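You operate a simulated robot arm through the tools that you are given. There is no shell and no other tool.

The job below is to be done with a simulated robot arm. You get a single attempt, and the scene is never put back.

JOB
The socket block has tripped: reset it and restart the recording.
Fine: logger switch and yellow block switch off before the reset, then on again. Dry hands. Leave it recording.

It is judged by the outcome, as a careful person would: the job done as asked, and still so three seconds after it is handed in. It fails if anything else is knocked over, pushed out of place, dropped, spilled or broken.

ROBOT AND FRAMES
A 7-joint arm with a two-finger parallel gripper, fixed in place. Base frame: the origin is at the foot of the arm, x ahead of it, y to its left, z up; the work surface is at about z = 0.76. Lengths are in m, angles in rad, forces in N, time in s.
With the tool pointing down near the work surface it reaches from about 0.44 to 0.9 m from the base axis. Its first joint turns from -2.007 to 2.007 rad. Payload 3.91 kg.
The tool frame sits at the grasp point between the pads (the TCP): z along the fingers, y along the line on which they close. The tips reach 0.03 m beyond it. The gripper opens to 0.11 m. The fingers are 0.02 m wide and 0.01 m thick; the gripper's body (0.048 by 0.112 m) begins 0.055 m behind the TCP.
Orientation is told as [roll, pitch, yaw] about the base's x, y, z axes, in that order, counted from this pose: with the fingers straight down and closing along the base's y, the tool's x points along the base's -x, its y along +y and its z along -z.

CONTROLS
- The arm moves only by the tool drive_tool. Its argument "deltas" is one flat list of numbers, 7 for each row, row after row: the shift along the tool's x, y, z in m, then the turn, a rotation vector about the tool's x, y, z in rad, then the closure, from 0 (fully open) to 1 (shut). In form: [dx, dy, dz, wx, wy, wz, gripper, dx, dy, dz, wx, wy, wz, gripper, ...]. A call has 1 to 20 rows; each row shifts and turns the commanded pose from where the row before left it, along the tool's axes as they then stand. A row lasts 0.2 s, in which the tool goes at most 0.05 m and 0.15 rad; a call with a longer step from one row to the next is refused whole, and so is a gripper value outside its range. A pose out of reach is approached as far as the arm can. The call stops where the force on the tool passes 40 N (or 10 N more than at its start, if that is more) or the arm is blocked; 0.2 s more then pass. Each finger travels about 0.153 m/s and halts on what it meets, pressing with about 36 N; the grip force reading is that of the motor and also rises with nothing between the fingers. The clock runs only during rows and for 0.2 s after the last one: add rows that do not move to give the fingers time. The reply holds the time, the measured pose of the TCP, the force on the tool along the base axes, the opening and the grip force, in the units named above and with some noise, with the torque about the TCP (base axes, N m) and any sound that the robot's microphone picked up.
- Cameras (640 x 400 px; columns grow to the right, rows downward): "scene" is fixed at [0.051, -0.6497, 1.4147]; the picture's right is [0.53, -0.85, 0.00], its down [-0.55, -0.34, -0.77] and it looks along [0.65, 0.41, -0.64] (base axes); focal length 308 px, centre (320, 200). "wrist" rides on the gripper at [0.072, 0.017, -0.103] in the tool frame; the picture's right is [-0.23, 0.97, 0.00], its down [-0.76, -0.18, -0.62] and it looks along [-0.61, -0.14, 0.78] (tool axes); focal length 222 px, centre (320, 200). There is no depth. A picture from a camera that has moved, and an enlarged one, comes with that camera's place and axes in the base frame and with its lens.
- grab_frame(camera): a new picture of that camera. It takes no simulated time.
- slide_trunk(by): slides the trunk up (or, below 0, down) by that many m; the arm rides with it, the base frame stays. It gives what a move gives, with no picture.
- enlarge(camera, box): a new picture of the part [left, top, right, bottom] of that camera's present view, enlarged. It takes no simulated time.
- finish_job(): hands the job in; it is judged then, once.

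Nothing tells you positions but the pictures and the camera data. Unless the task says otherwise, let go and move clear before handing in.

The tools are called after "Call:" as name(argument=value, ...) on one line, values as JSON. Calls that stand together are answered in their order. drive_tool: Moves the arm, as the interface text tells. Its arguments: {"type":"object","properties":{"deltas":{"type":"array","items":{"type":"number"}}},"required":["deltas"]} The other tools are called the same way: slide_trunk (by) slides the trunk up or down; grab_frame (camera) takes a picture; enlarge (camera, box) takes an enlarged picture of a part of a camera's view; finish_job () hands the job in.

At the start:

```text
clock: 0.0
position: [0.3383, -0.4403, 1.1677]
ee_rot: [0.0, 0.0, 0.001]
contact_force: [0.0, -0.2, 0.7]
torque: [-0.01, -0.01, 0.02]
width: 0.1103
gripper_force: 0.1
trunk travel left (down, up): [-0.75, 0.24]
```

scene: 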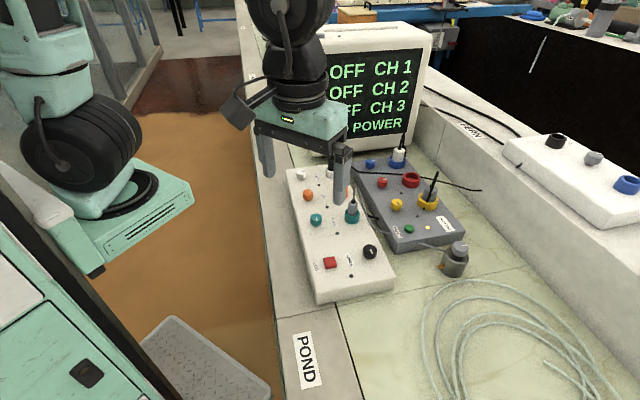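
wrist: 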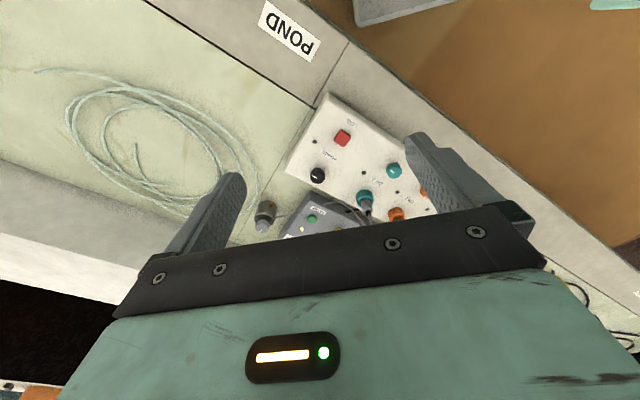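

I see a white block and a grey block with coloured switches and plugs on a ledge beside a pond, with a display box behind showing OFF for CH 1-3. I'll zoom in to read the labels before moving anything.

Call:
enlarge(camera="scene", box=[270, 140, 400, 310])

Call:
enlarge(camera="scene", box=[340, 130, 490, 280])

Call:
enlarge(camera="scene", box=[300, 20, 460, 140])

Call:
enlarge(camera="scene", box=[480, 100, 640, 240])

Call:
enlarge(camera="wrist", box=[240, 80, 440, 240])

```text
2.35 times, centred on (335, 225) of scene
camera zoom: at [0.051, -0.6497, 1.4147], right [0.53, -0.85, 0.0], down [-0.55, -0.34, -0.77], along [0.65, 0.41, -0.64], focal length 725 px, centre (285, 141)
```

zoom: 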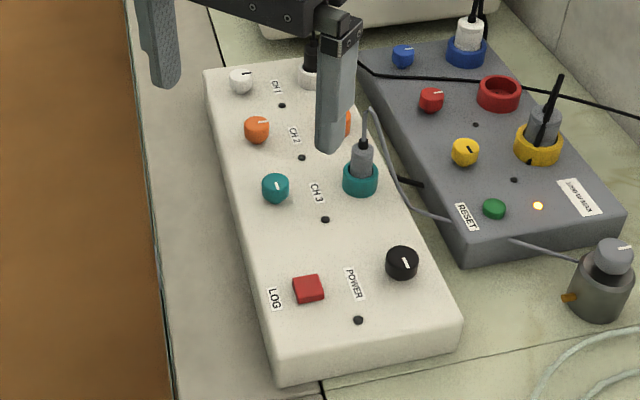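

```text
2.67 times, centred on (415, 205) of scene
camera zoom: at [0.051, -0.6497, 1.4147], right [0.53, -0.85, 0.0], down [-0.55, -0.34, -0.77], along [0.65, 0.41, -0.64], focal length 822 px, centre (67, 187)
```

zoom: 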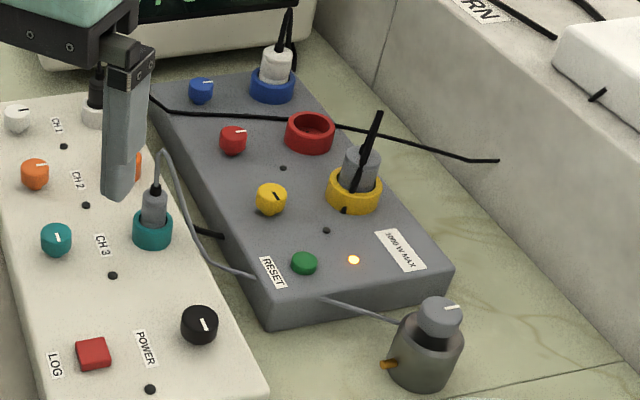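

```text
3.33 times, centred on (380, 80) of scene
camera zoom: at [0.051, -0.6497, 1.4147], right [0.53, -0.85, 0.0], down [-0.55, -0.34, -0.77], along [0.65, 0.41, -0.64], focal length 1027 px, centre (120, 600)
```

zoom: 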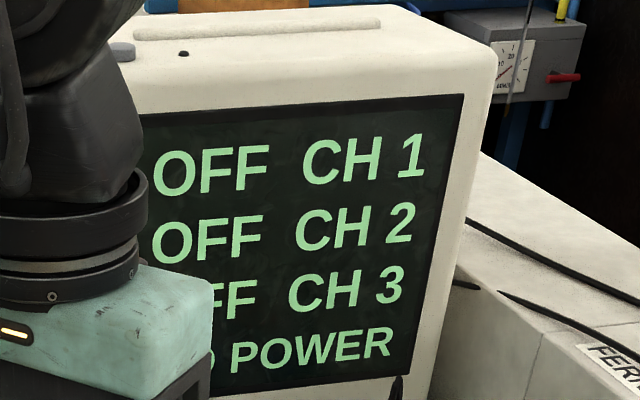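

```text
2.86 times, centred on (560, 170) of scene
camera zoom: at [0.051, -0.6497, 1.4147], right [0.53, -0.85, 0.0], down [-0.55, -0.34, -0.77], along [0.65, 0.41, -0.64], focal length 881 px, centre (-366, 286)
```

zoom: 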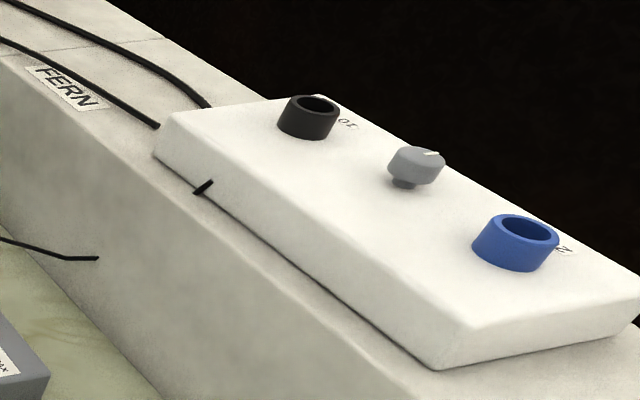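

```text
2.50 times, centred on (340, 160) of wrist
camera zoom: at [0.2676, -0.4234, 1.2706], right [0.23, 0.97, 0.0], down [0.76, -0.18, 0.62], along [0.61, -0.14, -0.78], focal length 555 px, centre (270, 300)
```

zoom: 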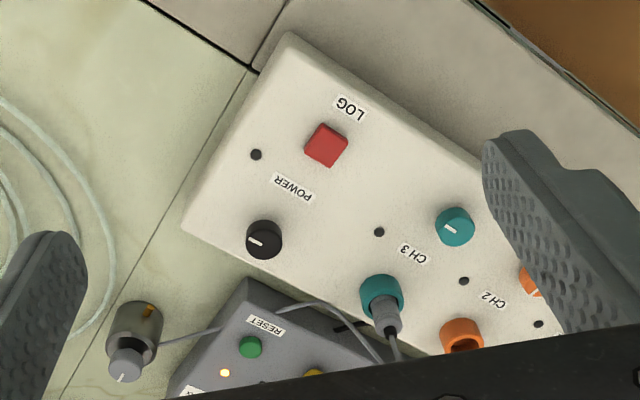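

The white logger has CH1–CH3 knobs, a black POWER knob and a red LOG button. The grey socket block has blue, red and yellow switches and a green RESET, with an amber lamp lit. The arm is hiding part of this, so I'll move it sideways to clear the scene view.

Call:
drive_tool(deltas=[0, 0.05, 0, 0, 0, 0, 0, 0, 0.05, 0, 0, 0, 0, 0, 0, 0.05, 0, 0, 0, 0, 0, 0, 0.05, 0, 0, 0, 0, 0])

Call:
grab_frame(camera="scene")

Call:
grab_frame(camera="wrist")

```text
clock: 1.0
position: [0.3661, -0.2661, 1.1599]
ee_rot: [0.001, -0.001, 0.001]
contact_force: [0.2, 1.0, 0.2]
torque: [0.01, -0.02, -0.02]
width: 0.1099
gripper_force: 0.0
out of reach, approached as far as the arm can: row 4
trunk travel left (down, up): [-0.75, 0.24]
```

```text
taken
```

scene: 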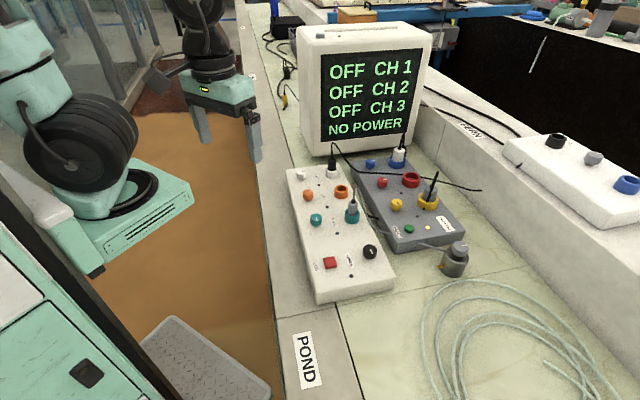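

```text
taken
camera wrist: at [0.2954, -0.2508, 1.2636], right [0.23, 0.97, 0.0], down [0.76, -0.18, 0.62], along [0.61, -0.14, -0.78], focal length 222 px, centre (320, 200)
```

wrist: 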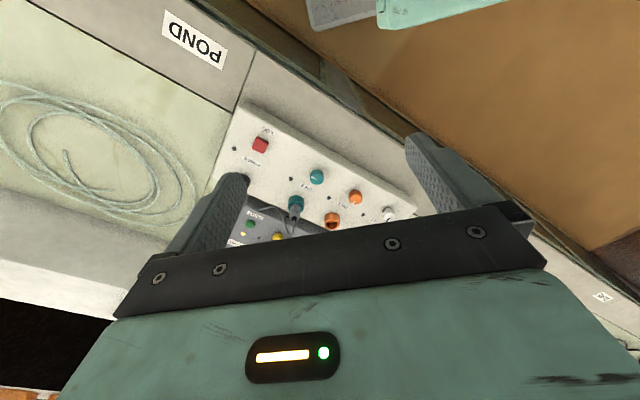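

Call:
enlarge(camera="scene", box=[280, 140, 400, 215])

Call:
enlarge(camera="scene", box=[300, 210, 420, 285])

Call:
enlarge(camera="scene", box=[350, 140, 470, 215])

Call:
enlarge(camera="scene", box=[370, 195, 490, 285])

Call:
enlarge(camera="scene", box=[400, 80, 560, 200])

Call:
enlarge(camera="scene", box=[240, 10, 360, 160])

```text
5.33 times, centred on (340, 178) of scene
camera zoom: at [0.051, -0.6497, 1.4147], right [0.53, -0.85, 0.0], down [-0.55, -0.34, -0.77], along [0.65, 0.41, -0.64], focal length 1644 px, centre (213, 320)
```

zoom: 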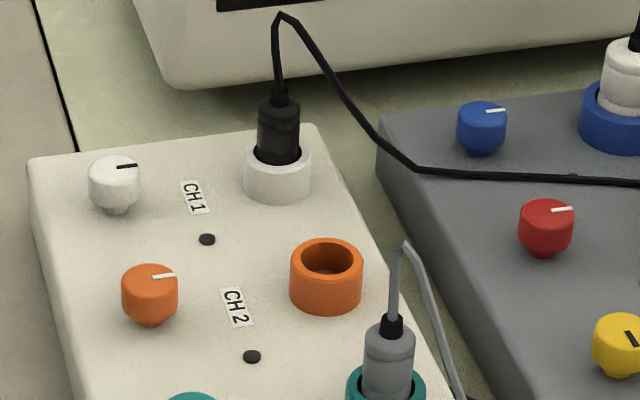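

```text
5.33 times, centred on (360, 248) of scene
camera zoom: at [0.051, -0.6497, 1.4147], right [0.53, -0.85, 0.0], down [-0.55, -0.34, -0.77], along [0.65, 0.41, -0.64], focal length 1644 px, centre (107, -53)
```

zoom: 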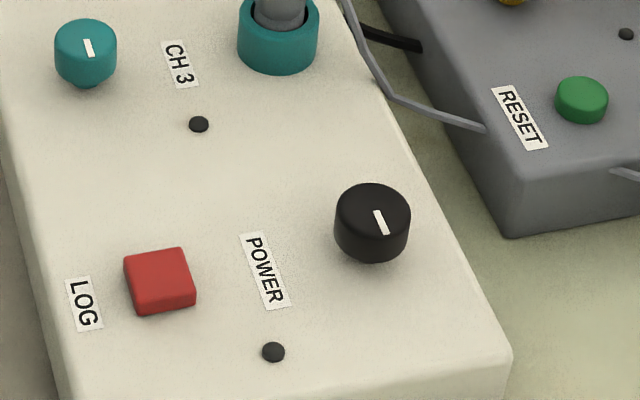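

```text
5.33 times, centred on (410, 178) of scene
camera zoom: at [0.051, -0.6497, 1.4147], right [0.53, -0.85, 0.0], down [-0.55, -0.34, -0.77], along [0.65, 0.41, -0.64], focal length 1644 px, centre (-160, 320)
```

zoom: 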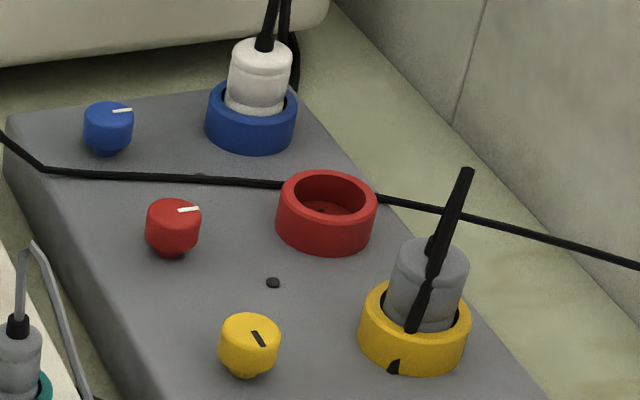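

```text
4.44 times, centred on (430, 240) of scene
camera zoom: at [0.051, -0.6497, 1.4147], right [0.53, -0.85, 0.0], down [-0.55, -0.34, -0.77], along [0.65, 0.41, -0.64], focal length 1370 px, centre (-169, 22)
```

zoom: 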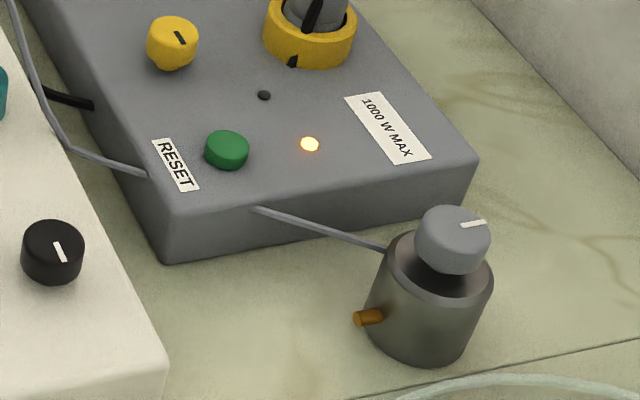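

```text
3.33 times, centred on (480, 140) of scene
camera zoom: at [0.051, -0.6497, 1.4147], right [0.53, -0.85, 0.0], down [-0.55, -0.34, -0.77], along [0.65, 0.41, -0.64], focal length 1027 px, centre (-213, 400)
```

zoom: 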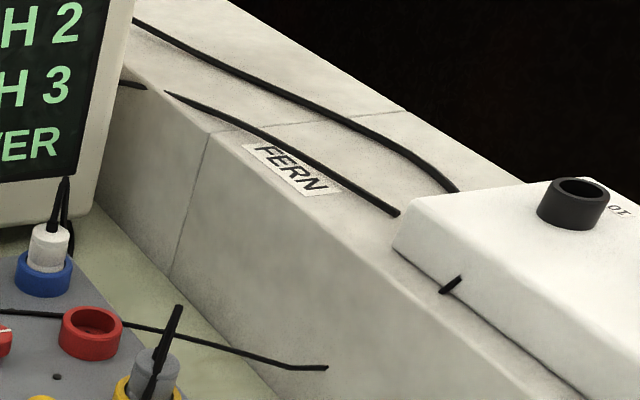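

```text
2.67 times, centred on (300, 85) of scene
camera zoom: at [0.051, -0.6497, 1.4147], right [0.53, -0.85, 0.0], down [-0.55, -0.34, -0.77], along [0.65, 0.41, -0.64], focal length 822 px, centre (373, 507)
```

zoom: 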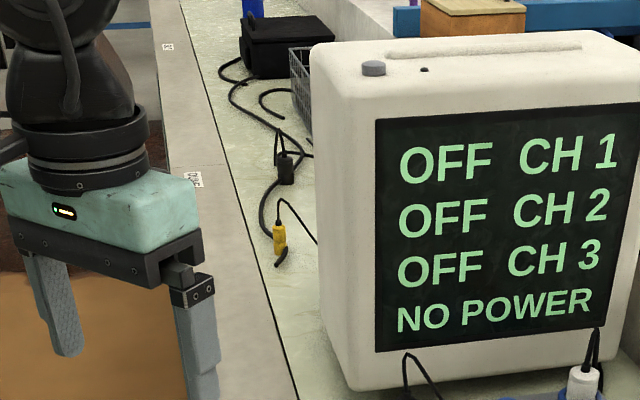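

POWER, CH3 and yellow have their marks pointing along the panel, which I take as on. White, orange, blue and red point across, which I take as off. The POWER knob triangulates to about (0.53, -0.49, 0.85), so I'll move above it for a close wrist view.

Call:
drive_tool(deltas=[-0.02, -0.0275, 0.015, 0, 0, 0, 0, -0.02, -0.0275, 0.015, 0, 0, 0, 0, -0.02, -0.0275, 0.015, 0, 0, 0, 0, -0.02, -0.0275, 0.015, 0, 0, 0, 0, -0.02, -0.0275, 0.015, 0, 0, 0, 0, -0.02, -0.0275, 0.015, 0, 0, 0, 0, -0.02, -0.0275, 0.015, 0, 0, 0, 0])

Call:
grab_frame(camera="wrist")

Call:
grab_frame(camera="scene")

```text
clock: 2.6
position: [0.5063, -0.462, 1.0553]
ee_rot: [0.001, 0.0, 0.0]
contact_force: [0.5, 0.4, 1.1]
torque: [-0.02, -0.02, 0.02]
width: 0.1103
gripper_force: 0.0
trunk travel left (down, up): [-0.75, 0.24]
```

```text
taken
camera wrist: at [0.4355, -0.4439, 1.1582], right [0.23, 0.97, 0.0], down [0.76, -0.18, 0.62], along [0.61, -0.14, -0.78], focal length 222 px, centre (320, 200)
```

wrist: 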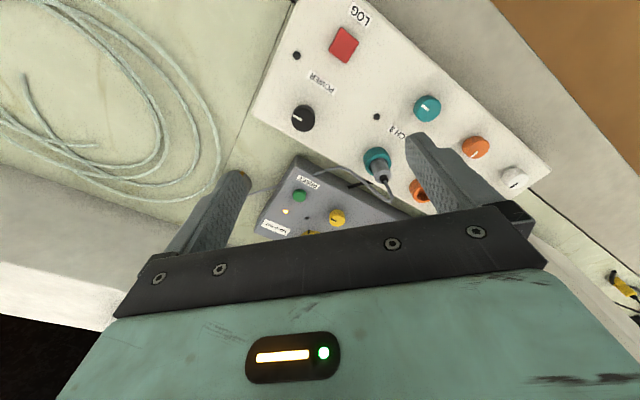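

```text
taken
```

scene: 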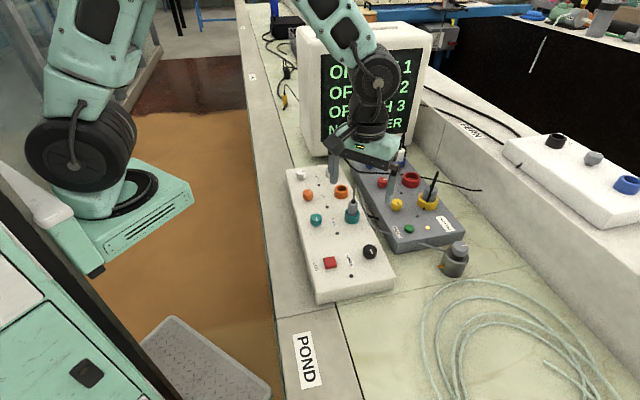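

The views agree on POWER at about (0.531, -0.489, 0.849). I'll zoom in to measure the knob angles and the other positions.

Call:
enlarge(camera="wrist", box=[240, 0, 400, 160])

Call:
enlarge(camera="wrist", box=[240, 150, 400, 250])

Call:
enlarge(camera="wrist", box=[360, 60, 560, 220])

```text
2.50 times, centred on (320, 80) of wrist
camera zoom: at [0.4355, -0.4439, 1.1582], right [0.23, 0.97, 0.0], down [0.76, -0.18, 0.62], along [0.61, -0.14, -0.78], focal length 555 px, centre (320, 500)
```

zoom: 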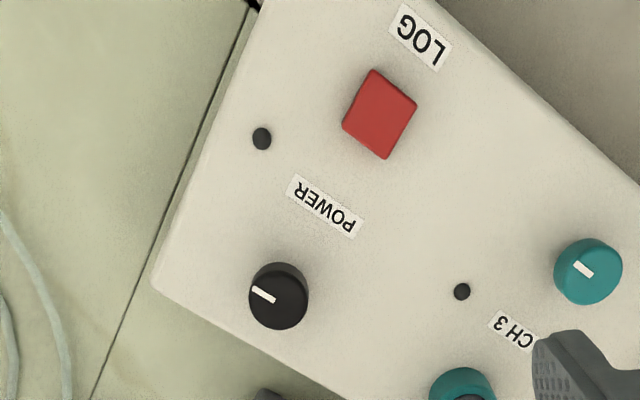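

```text
4.00 times, centred on (320, 200) of wrist
camera zoom: at [0.4355, -0.4439, 1.1582], right [0.23, 0.97, 0.0], down [0.76, -0.18, 0.62], along [0.61, -0.14, -0.78], focal length 888 px, centre (320, 200)
```

zoom: 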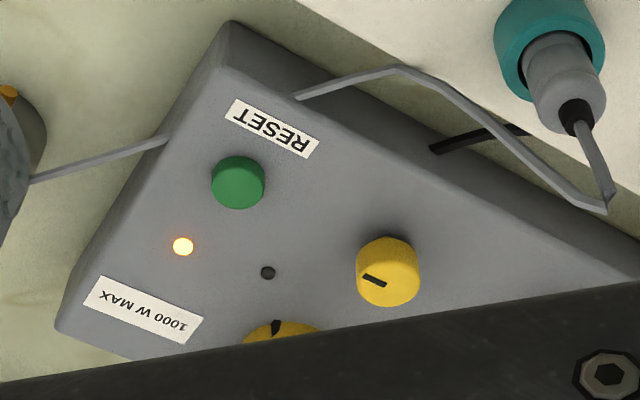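

```text
2.50 times, centred on (460, 140) of wrist
camera zoom: at [0.4355, -0.4439, 1.1582], right [0.23, 0.97, 0.0], down [0.76, -0.18, 0.62], along [0.61, -0.14, -0.78], focal length 555 px, centre (-30, 350)
```

zoom: 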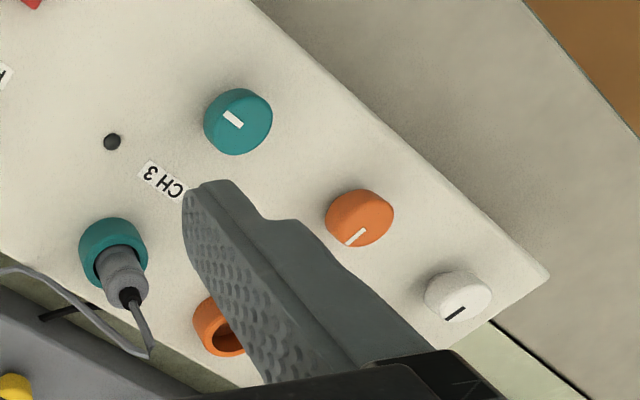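

POWER's mark points to about -135° in the base frame and the off knobs' marks to about -45°, so turning off is a 90° counter-clockwise turn seen from above. I'll go over POWER, pre-rotate the gripper to -45° and part-close it.

Call:
drive_tool(deltas=[-0.0065, -0.007, 0.033, 0, 0, 0.131, 0.3, -0.0065, -0.007, 0.033, 0, 0, 0, 0.3, -0.0065, -0.007, 0.033, 0, 0, 0, 0.3, -0.0055, -0.006, 0.033, 0, 0, 0, 0.3])

Call:
grab_frame(camera="wrist")

```text
clock: 3.6
position: [0.5298, -0.4876, 0.922]
ee_rot: [0.0, -0.001, -0.131]
contact_force: [-0.6, 0.9, 1.3]
torque: [-0.01, -0.04, 0.0]
width: 0.0771
gripper_force: 0.0
trunk travel left (down, up): [-0.75, 0.24]
```

```text
taken
camera wrist: at [0.4618, -0.4614, 1.0253], right [0.35, 0.94, 0.0], down [0.73, -0.28, 0.62], along [0.58, -0.22, -0.78], focal length 222 px, centre (320, 200)
```

wrist: 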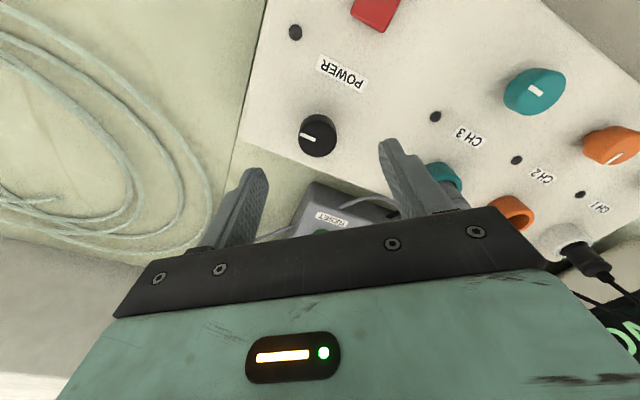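

The gripper is above POWER and the opening looks right. I'll finish rotating to about -45° and check the alignment.

Call:
drive_tool(deltas=[0, 0, 0, 0, 0, 0.131, 0.3, 0, 0, 0, 0, 0, 0.131, 0.3, 0, 0, 0, 0, 0, 0.131, 0.3, 0, 0, 0, 0, 0, 0.131, 0.3, 0, 0, 0, 0, 0, 0.131, 0.3])

Call:
grab_frame(camera="wrist")

Call:
grab_frame(camera="scene")

```text
clock: 4.8
position: [0.5297, -0.4882, 0.923]
ee_rot: [0.001, 0.0, -0.787]
contact_force: [0.1, -0.2, -0.6]
torque: [-0.02, -0.02, -0.01]
width: 0.0771
gripper_force: 0.0
trunk travel left (down, up): [-0.75, 0.24]
```

```text
taken
camera wrist: at [0.4921, -0.4251, 1.0264], right [0.85, 0.53, 0.0], down [0.41, -0.67, 0.62], along [0.33, -0.53, -0.78], focal length 222 px, centre (320, 200)
```

wrist: 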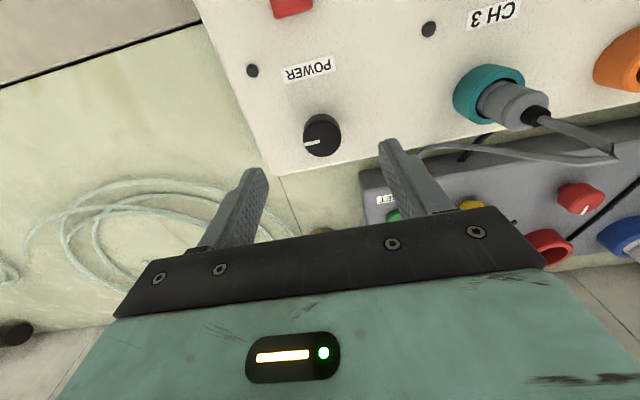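

```text
taken
```

scene: 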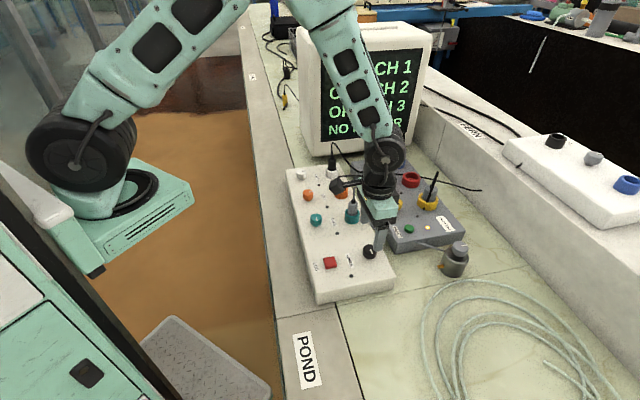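

Call:
enlarge(camera="wrist", box=[260, 90, 400, 190])

Call:
enlarge(camera="scene", box=[320, 200, 440, 290])

```text
4.00 times, centred on (330, 140) of wrist
camera zoom: at [0.4921, -0.4251, 1.0264], right [0.85, 0.53, 0.0], down [0.41, -0.67, 0.62], along [0.33, -0.53, -0.78], focal length 888 px, centre (280, 440)
```

zoom: 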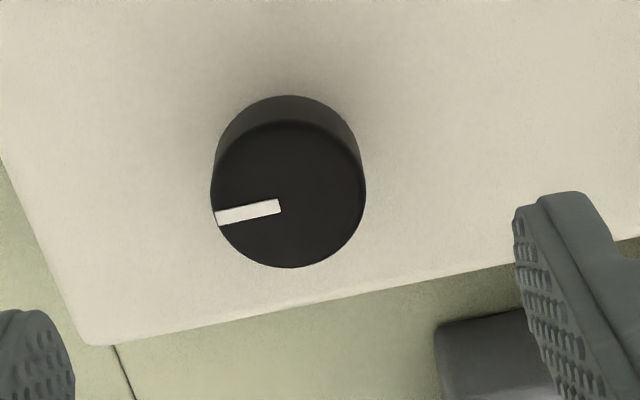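

```text
4.44 times, centred on (380, 245) of scene
camera zoom: at [0.051, -0.6497, 1.4147], right [0.53, -0.85, 0.0], down [-0.55, -0.34, -0.77], along [0.65, 0.41, -0.64], focal length 1370 px, centre (53, 0)
```

zoom: 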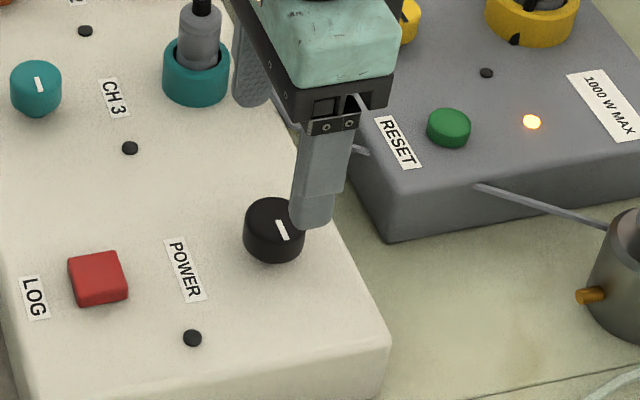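

The knob is centred between the fingers within 2–3 mm, about 0.0315 m across with its top near z 0.845. I'll correct the offset and descend until the tips sit just above the panel.

Call:
drive_tool(deltas=[-0.003, 0.002, 0.015, 0, 0, 0, 0.3, 0, 0, 0.018, 0, 0, 0, 0.3, 0, 0, 0.015, 0, 0, 0, 0.3, 0, 0, 0.013, 0, 0, 0, 0.3])

Call:
enlarge(camera="wrist", box=[200, 80, 440, 240])

Call:
enlarge(camera="scene", box=[320, 200, 440, 290])

```text
clock: 5.8
position: [0.5331, -0.4896, 0.864]
ee_rot: [-0.001, 0.001, -0.786]
contact_force: [0.9, 0.6, -0.3]
torque: [-0.01, -0.04, -0.01]
width: 0.0769
gripper_force: 0.0
trunk travel left (down, up): [-0.75, 0.24]
```

```text
2.50 times, centred on (320, 160) of wrist
camera zoom: at [0.4947, -0.4266, 0.9659], right [0.85, 0.53, 0.0], down [0.41, -0.66, 0.62], along [0.33, -0.53, -0.78], focal length 555 px, centre (320, 300)
```

zoom: 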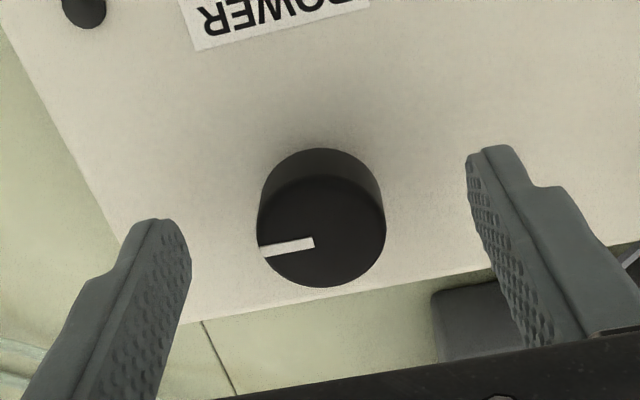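

```text
4.44 times, centred on (380, 245) of scene
camera zoom: at [0.051, -0.6497, 1.4147], right [0.53, -0.85, 0.0], down [-0.55, -0.34, -0.77], along [0.65, 0.41, -0.64], focal length 1370 px, centre (53, 0)
```

zoom: 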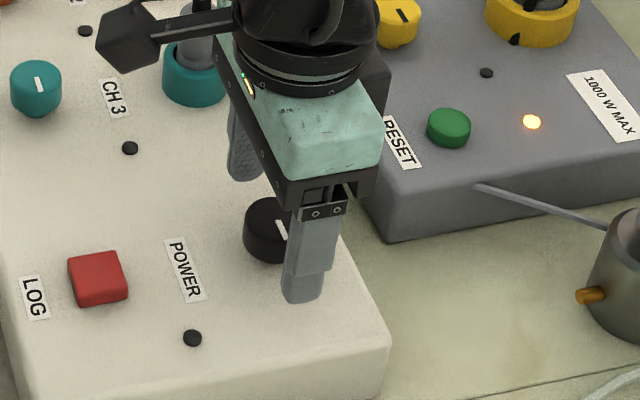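

The tips straddle the knob with about 18 mm of overlap. I'll nudge 2 mm to centre and close on it.

Call:
drive_tool(deltas=[0.002, 0.001, 0.001, 0, 0, 0, 0.3, 0, 0, 0, 0, 0, 0, 0.6, 0, 0, 0, 0, 0, 0, 0.85, 0, 0, 0, 0, 0, 0, 0.85])

Call:
enlarge(camera="wrist", box=[200, 80, 440, 240])

```text
clock: 6.8
position: [0.532, -0.4893, 0.8617]
ee_rot: [0.0, 0.0, -0.788]
contact_force: [-7.2, -7.5, -2.6]
torque: [-0.13, -0.11, -0.02]
width: 0.0335
gripper_force: 45.3
trunk travel left (down, up): [-0.75, 0.24]
```

```text
2.50 times, centred on (320, 160) of wrist
camera zoom: at [0.4935, -0.4254, 0.9651], right [0.85, 0.53, 0.0], down [0.41, -0.66, 0.62], along [0.33, -0.53, -0.78], focal length 555 px, centre (320, 300)
```

zoom: 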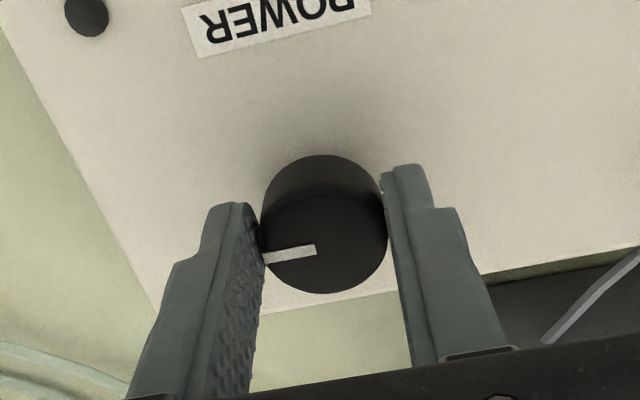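

POWER is gripped at 0.0335 m width. I'll turn it 90° counter-clockwise to off.

Call:
drive_tool(deltas=[0, -0.001, 0, 0, 0, -0.1, 0.85, 0, 0, 0, 0, 0, -0.131, 0.85, 0, 0, 0, 0, 0, -0.131, 0.85, 0, 0, 0, 0, 0, -0.131, 0.85])

Call:
enlarge(camera="wrist", box=[200, 80, 440, 240])

```text
clock: 7.8
position: [0.5292, -0.4895, 0.8622]
ee_rot: [-0.002, -0.002, -0.291]
contact_force: [-14.3, -17.7, 1.3]
torque: [0.04, 0.5, -0.09]
width: 0.0336
gripper_force: 45.0
trunk travel left (down, up): [-0.75, 0.24]
```

```text
2.50 times, centred on (320, 160) of wrist
camera zoom: at [0.4673, -0.4531, 0.9651], right [0.5, 0.87, 0.0], down [0.68, -0.39, 0.62], along [0.54, -0.31, -0.78], focal length 555 px, centre (320, 300)
```

zoom: 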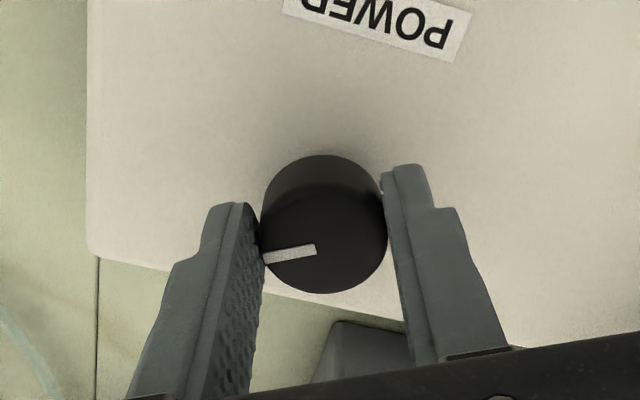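

The knob turns with the gripper, but sideways force is building because of a small axis offset. I'll relieve it before continuing.

Call:
drive_tool(deltas=[0.001, -0.003, 0, 0, 0, 0, 0.85])

Call:
enlarge(camera="scene", box=[280, 140, 480, 310])

```text
clock: 8.2
position: [0.5306, -0.49, 0.8612]
ee_rot: [0.003, -0.001, -0.291]
contact_force: [-9.3, -8.5, 3.2]
torque: [-0.68, 0.74, -0.06]
width: 0.0337
gripper_force: 44.7
trunk travel left (down, up): [-0.75, 0.24]
```

```text
2.35 times, centred on (380, 225) of scene
camera zoom: at [0.051, -0.6497, 1.4147], right [0.53, -0.85, 0.0], down [-0.55, -0.34, -0.77], along [0.65, 0.41, -0.64], focal length 725 px, centre (179, 141)
```

zoom: 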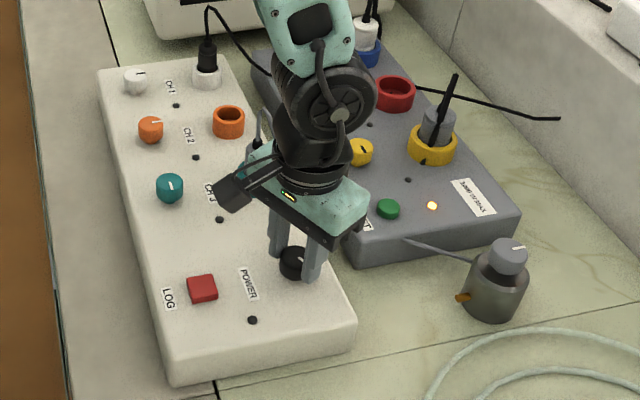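

Call:
drive_tool(deltas=[0.001, -0.002, 0, 0, 0, -0.1, 0.85, 0, 0, 0, 0, 0, -0.131, 0.85, 0, 0, 0, 0, 0, -0.131, 0.85])

Call:
enlarge(camera="wrist", box=[200, 80, 440, 240])

```text
clock: 9.0
position: [0.5304, -0.4922, 0.8608]
ee_rot: [0.0, -0.002, 0.072]
contact_force: [3.6, 2.1, 7.3]
torque: [-0.05, -0.07, 0.01]
width: 0.0339
gripper_force: 45.1
trunk travel left (down, up): [-0.75, 0.24]
```

```text
2.50 times, centred on (320, 160) of wrist
camera zoom: at [0.4578, -0.48, 0.965], right [0.16, 0.99, 0.0], down [0.77, -0.12, 0.62], along [0.62, -0.1, -0.78], focal length 555 px, centre (320, 300)
```

zoom: 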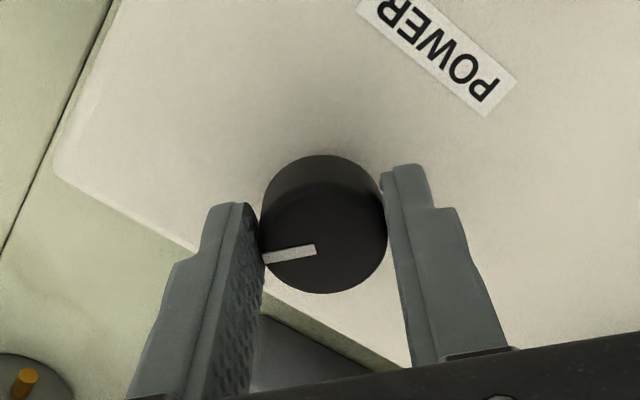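

The force is low now and the knob follows. I'll continue towards +45°.

Call:
drive_tool(deltas=[0, 0, 0, 0, 0, -0.12, 0.85, 0, 0, 0, 0, 0, -0.12, 0.85, 0, 0, 0, 0, 0, -0.12, 0.85])

Call:
enlarge(camera="wrist", box=[200, 80, 440, 240])

```text
clock: 9.8
position: [0.5298, -0.4938, 0.86]
ee_rot: [-0.003, -0.001, 0.433]
contact_force: [13.7, -5.8, 7.3]
torque: [0.28, -0.53, -0.05]
width: 0.0338
gripper_force: 44.6
trunk travel left (down, up): [-0.75, 0.24]
```

```text
2.50 times, centred on (320, 160) of wrist
camera zoom: at [0.4585, -0.5075, 0.9648], right [-0.2, 0.98, 0.0], down [0.76, 0.16, 0.63], along [0.61, 0.12, -0.78], focal length 555 px, centre (320, 300)
```

zoom: 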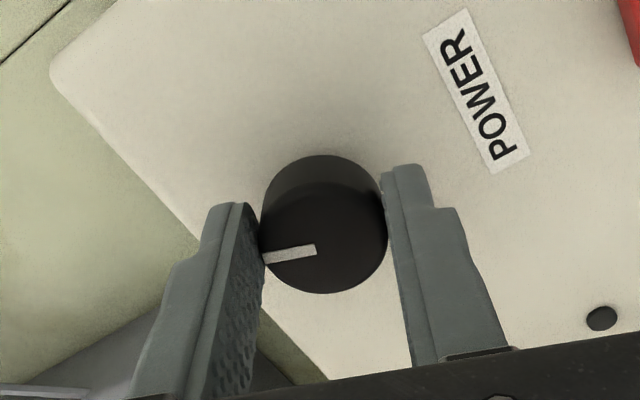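

Call:
drive_tool(deltas=[-0.002, -0.002, 0, 0, 0, -0.12, 0.85, 0, 0, 0, 0, 0, -0.12, 0.85, 0, 0, 0, 0, 0, -0.12, 0.85])

Call:
enlarge(camera="wrist", box=[200, 80, 440, 240])

Call:
enlarge(camera="scene", box=[280, 140, 480, 310])

```text
clock: 10.6
position: [0.5306, -0.4948, 0.8609]
ee_rot: [-0.002, 0.0, 0.79]
contact_force: [6.5, -7.0, 12.6]
torque: [-0.21, 0.53, -0.39]
width: 0.0337
gripper_force: 44.6
trunk travel left (down, up): [-0.75, 0.24]
```

```text
2.50 times, centred on (320, 160) of wrist
camera zoom: at [0.4696, -0.5333, 0.9651], right [-0.53, 0.85, 0.0], down [0.66, 0.42, 0.62], along [0.53, 0.33, -0.78], focal length 555 px, centre (320, 300)
```

zoom: 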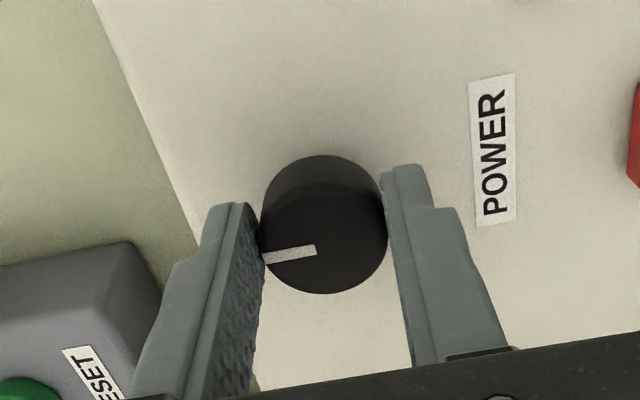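

```text
2.35 times, centred on (380, 225) of scene
camera zoom: at [0.051, -0.6497, 1.4147], right [0.53, -0.85, 0.0], down [-0.55, -0.34, -0.77], along [0.65, 0.41, -0.64], focal length 725 px, centre (179, 141)
```

zoom: 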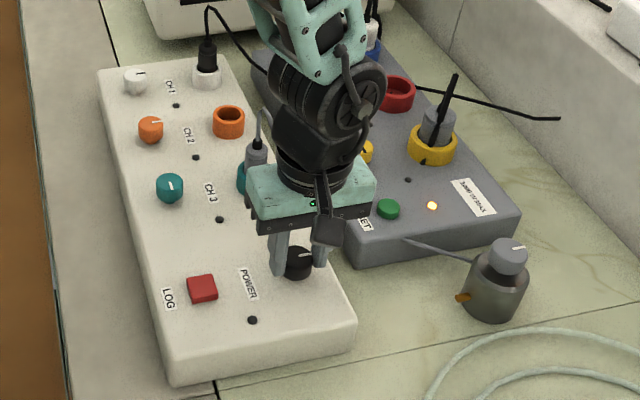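

The knob has turned 90° and torque is rising, so it's at its stop. I'll release, lift straight up and look.

Call:
drive_tool(deltas=[0, 0, 0, 0, 0, 0, 0.3, 0, 0, 0, 0, 0, 0, 0.3, 0, 0, -0.03, 0, 0, 0, 0.3, 0, 0, -0.03, 0, 0, 0, 0.3, 0, 0, -0.02, 0, 0, 0, 0.3])

Call:
grab_frame(camera="wrist")

Call:
enlarge(camera="scene", box=[280, 140, 480, 310])

```text
clock: 11.8
position: [0.5329, -0.4919, 0.9417]
ee_rot: [0.001, 0.0, 0.79]
contact_force: [0.6, 0.4, -0.3]
torque: [0.0, 0.03, -0.02]
width: 0.0771
gripper_force: 0.1
trunk travel left (down, up): [-0.75, 0.24]
```

```text
taken
camera wrist: at [0.4703, -0.5318, 1.0459], right [-0.53, 0.85, 0.0], down [0.66, 0.42, 0.62], along [0.53, 0.33, -0.78], focal length 222 px, centre (320, 200)
```

wrist: 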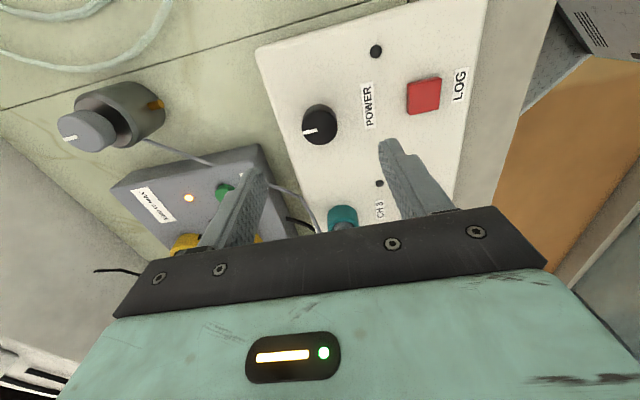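

```text
2.35 times, centred on (380, 225) of scene
camera zoom: at [0.051, -0.6497, 1.4147], right [0.53, -0.85, 0.0], down [-0.55, -0.34, -0.77], along [0.65, 0.41, -0.64], focal length 725 px, centre (179, 141)
```

zoom: 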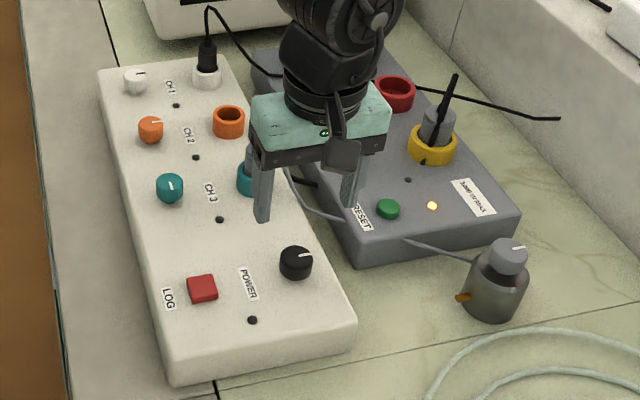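

POWER is now off, with its mark across the panel. The yellow switch is at about (0.741, -0.477, 0.84), 9 cm from its plug. I'll rise above the cables, rotate back to -45° and move over it.

Call:
drive_tool(deltas=[0, 0, -0.03, 0, 0, 0.131, 0.3, 0, 0, -0.03, 0, 0, 0.131, 0.3, 0, 0, 0, 0, 0, 0.131, 0.3, 0, 0, 0, 0, 0, 0.131, 0.3, 0, 0, 0, 0, 0, 0.131, 0.3, 0, 0, 0, 0, 0, 0.131, 0.3, 0, 0, 0, 0, 0, 0.131, 0.3, 0, 0, 0, 0, 0, 0.131, 0.3, 0, 0, 0, 0, 0, 0.131, 0.3, 0, 0, 0, 0, 0, 0.131, 0.3, 0, 0, 0, 0, 0, 0.131, 0.3, 0, 0, 0, 0, 0, 0.131, 0.3, -0.026, 0.031, 0, 0, 0, 0, 0.3, -0.026, 0.031, 0, 0, 0, 0, 0.3, -0.026, 0.031, 0, 0, 0, 0, 0.3, -0.026, 0.031, 0, 0, 0, 0, 0.3, -0.026, 0.031, 0, 0, 0, 0, 0.3])

Call:
grab_frame(camera="wrist")

Call:
grab_frame(camera="scene")

```text
clock: 15.4
position: [0.7344, -0.4771, 1.0008]
ee_rot: [0.0, 0.001, -0.783]
contact_force: [0.0, 0.1, 0.6]
torque: [0.01, -0.05, -0.01]
width: 0.077
gripper_force: 0.0
trunk travel left (down, up): [-0.75, 0.24]
```

```text
taken
camera wrist: at [0.696, -0.4135, 1.1048], right [0.85, 0.53, 0.0], down [0.41, -0.66, 0.62], along [0.33, -0.53, -0.78], focal length 222 px, centre (320, 200)
```

wrist: 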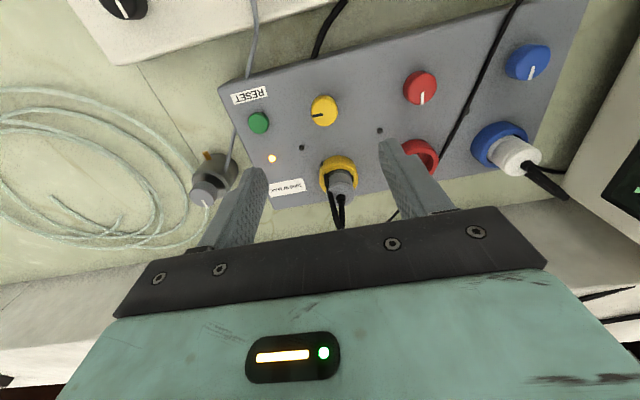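

```text
taken
```

scene: 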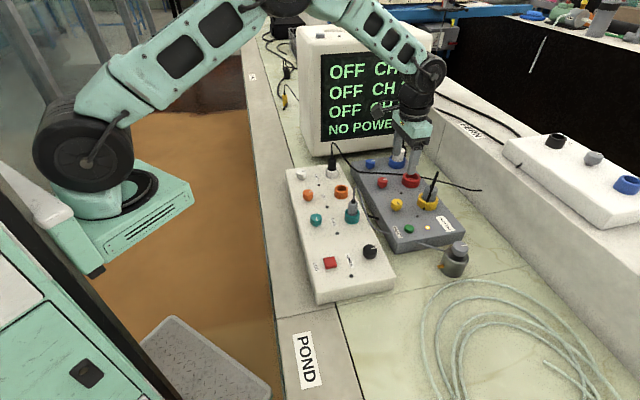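

Call:
enlarge(camera="wrist", box=[230, 60, 390, 220])

Call:
enlarge(camera="wrist", box=[360, 30, 560, 190])

Call:
enlarge(camera="scene", box=[350, 150, 470, 250])

```text
2.50 times, centred on (310, 140) of wrist
camera zoom: at [0.696, -0.4135, 1.1048], right [0.85, 0.53, 0.0], down [0.41, -0.66, 0.62], along [0.33, -0.53, -0.78], focal length 555 px, centre (345, 350)
```

zoom: 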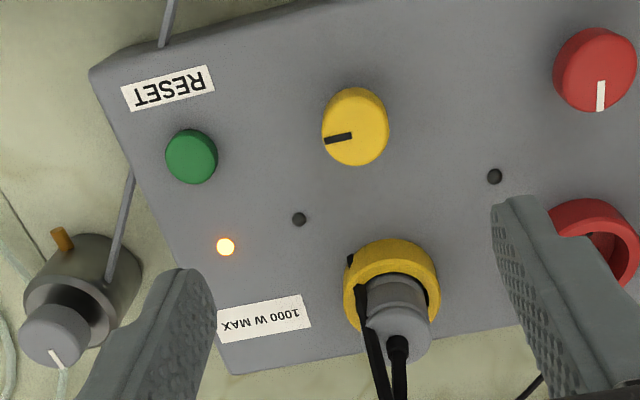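

```text
2.50 times, centred on (460, 110) of wrist
camera zoom: at [0.696, -0.4135, 1.1048], right [0.85, 0.53, 0.0], down [0.41, -0.66, 0.62], along [0.33, -0.53, -0.78], focal length 555 px, centre (-30, 425)
```

zoom: 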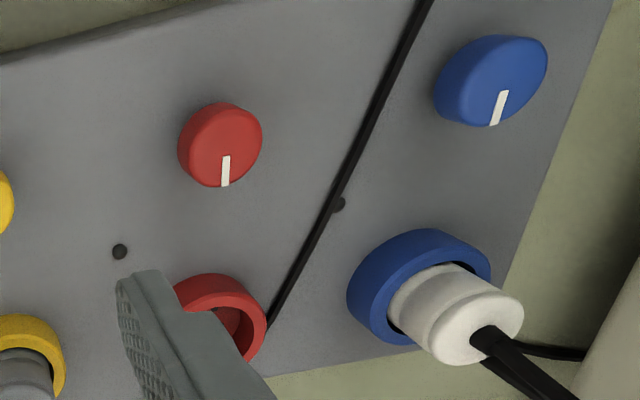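

```text
4.00 times, centred on (410, 200) of scene
camera zoom: at [0.051, -0.6497, 1.4147], right [0.53, -0.85, 0.0], down [-0.55, -0.34, -0.77], along [0.65, 0.41, -0.64], focal length 1233 px, centre (-40, 200)
```

zoom: 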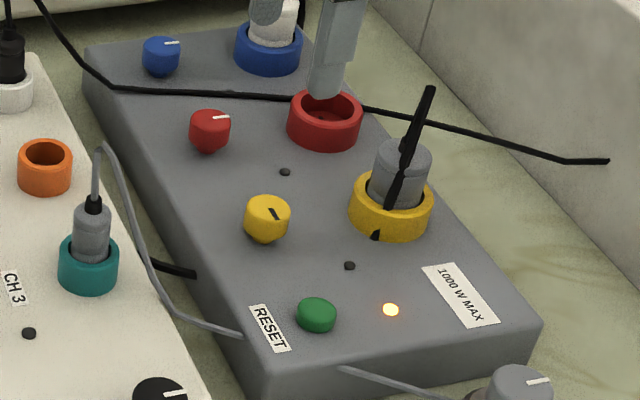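

The yellow knob is at about (0.742, -0.479, 0.842) with its mark still at on; blue and red are off. I'll align, narrow the fingers a little and descend part-way to check clearance from the plug.

Call:
drive_tool(deltas=[-0.007, 0.0035, 0.03, 0, 0, 0, 0.4, 0, 0, 0.04, 0, 0, 0, 0.4, 0, 0, 0.035, 0, 0, 0, 0.4])

Call:
grab_frame(camera="wrist")

Call:
enlarge(camera="wrist", box=[200, 80, 440, 240])

Call:
enlarge(camera="scene", box=[350, 120, 470, 250])

```text
clock: 16.2
position: [0.7397, -0.4776, 0.8972]
ee_rot: [0.001, 0.0, -0.783]
contact_force: [-0.4, -0.6, 0.4]
torque: [0.0, 0.02, -0.02]
width: 0.0661
gripper_force: 0.1
trunk travel left (down, up): [-0.75, 0.24]
```

```text
taken
camera wrist: at [0.7029, -0.4144, 1.0009], right [0.85, 0.53, 0.0], down [0.41, -0.66, 0.62], along [0.33, -0.53, -0.78], focal length 222 px, centre (320, 200)
```

wrist: 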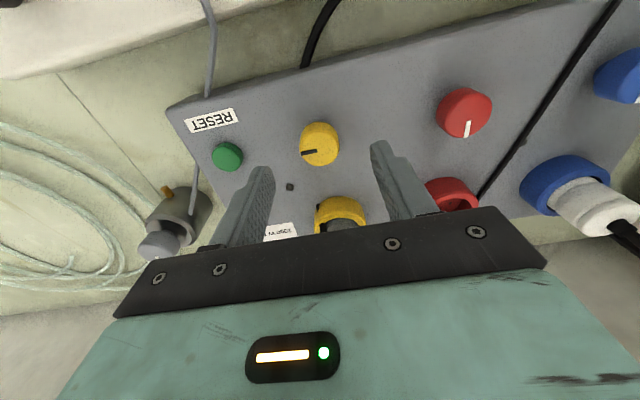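

```text
2.50 times, centred on (320, 160) of wrist
camera zoom: at [0.7029, -0.4144, 1.0009], right [0.85, 0.53, 0.0], down [0.41, -0.66, 0.62], along [0.33, -0.53, -0.78], focal length 555 px, centre (320, 300)
```

zoom: 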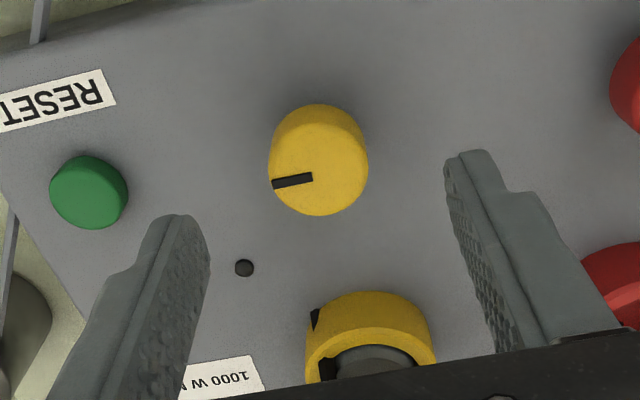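

```text
3.08 times, centred on (410, 185) of scene
camera zoom: at [0.051, -0.6497, 1.4147], right [0.53, -0.85, 0.0], down [-0.55, -0.34, -0.77], along [0.65, 0.41, -0.64], focal length 948 px, centre (43, 246)
```

zoom: 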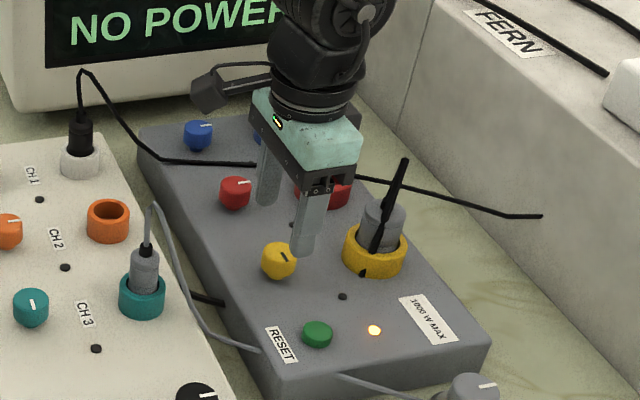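

Call:
drive_tool(deltas=[-0.005, -0.0015, 0.015, 0, 0, 0, 0.4, 0, 0, 0.015, 0, 0, 0, 0.4, 0, 0, 0.012, 0, 0, 0, 0.4])

Call:
enlarge(camera="wrist", box=[200, 80, 440, 240])

Call:
enlarge(camera="scene", box=[350, 120, 470, 250])

```text
clock: 17.0
position: [0.7425, -0.482, 0.8553]
ee_rot: [0.0, 0.0, -0.784]
contact_force: [-0.1, 0.3, -0.7]
torque: [0.02, -0.03, -0.02]
width: 0.0661
gripper_force: 0.0
trunk travel left (down, up): [-0.75, 0.24]
```

```text
2.50 times, centred on (320, 160) of wrist
camera zoom: at [0.7048, -0.4191, 0.9583], right [0.85, 0.53, 0.0], down [0.41, -0.66, 0.62], along [0.33, -0.53, -0.78], focal length 555 px, centre (320, 300)
```

zoom: 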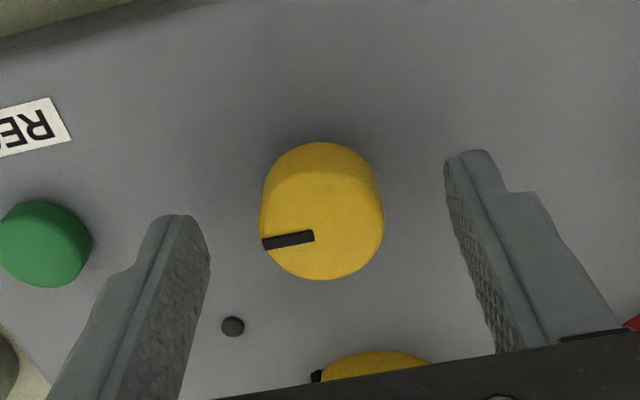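

```text
3.08 times, centred on (410, 185) of scene
camera zoom: at [0.051, -0.6497, 1.4147], right [0.53, -0.85, 0.0], down [-0.55, -0.34, -0.77], along [0.65, 0.41, -0.64], focal length 948 px, centre (43, 246)
```

zoom: 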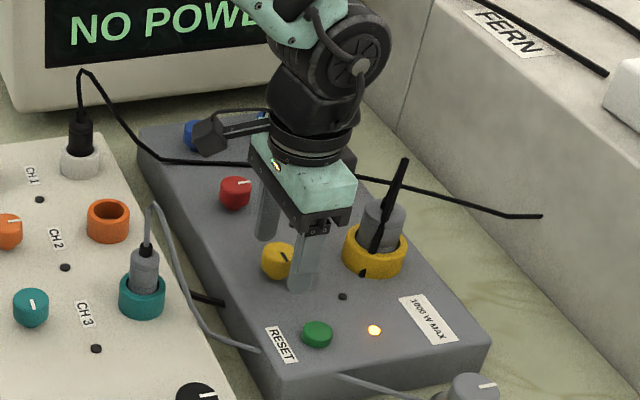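

The view now matches the one I had when gripping POWER. I'll close on the yellow knob.

Call:
drive_tool(deltas=[0, 0, 0.002, 0, 0, 0, 0.4, 0, 0, 0, 0, 0, 0, 0.65, 0, 0, 0, 0, 0, 0, 0.85, 0, 0, 0, 0, 0, 0, 0.85])

Call:
enlarge(camera="wrist", box=[200, 80, 440, 240])

```text
clock: 18.0
position: [0.7431, -0.4809, 0.8534]
ee_rot: [0.001, 0.002, -0.782]
contact_force: [2.7, 2.3, -1.2]
torque: [-0.38, -0.02, -0.06]
width: 0.0315
gripper_force: 45.1
trunk travel left (down, up): [-0.75, 0.24]
```

```text
2.50 times, centred on (320, 160) of wrist
camera zoom: at [0.7052, -0.4185, 0.9561], right [0.85, 0.53, 0.0], down [0.41, -0.66, 0.62], along [0.33, -0.53, -0.78], focal length 555 px, centre (320, 300)
```

zoom: 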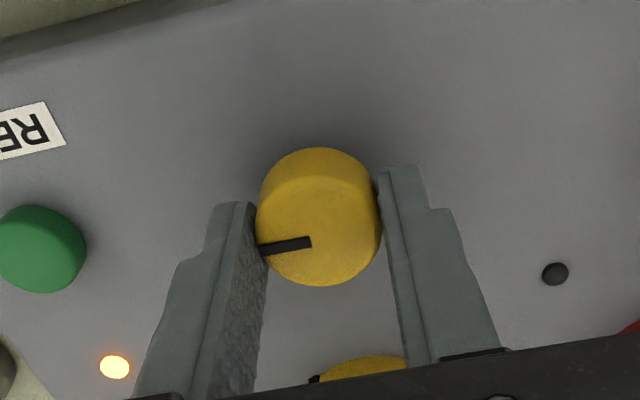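

Gripped cleanly with little side force. I'll turn it counter-clockwise in steps and watch the force.

Call:
drive_tool(deltas=[0, 0, 0, 0, 0, -0.1, 0.85, 0, 0, 0, 0, 0, -0.12, 0.85, 0, 0, 0, 0, 0, -0.12, 0.85, 0, 0, 0, 0, 0, -0.12, 0.85])

```text
clock: 19.0
position: [0.7445, -0.481, 0.8521]
ee_rot: [0.0, 0.0, -0.323]
contact_force: [8.2, 4.3, 3.7]
torque: [-0.1, 0.28, -0.01]
width: 0.0318
gripper_force: 45.1
trunk travel left (down, up): [-0.75, 0.24]
```

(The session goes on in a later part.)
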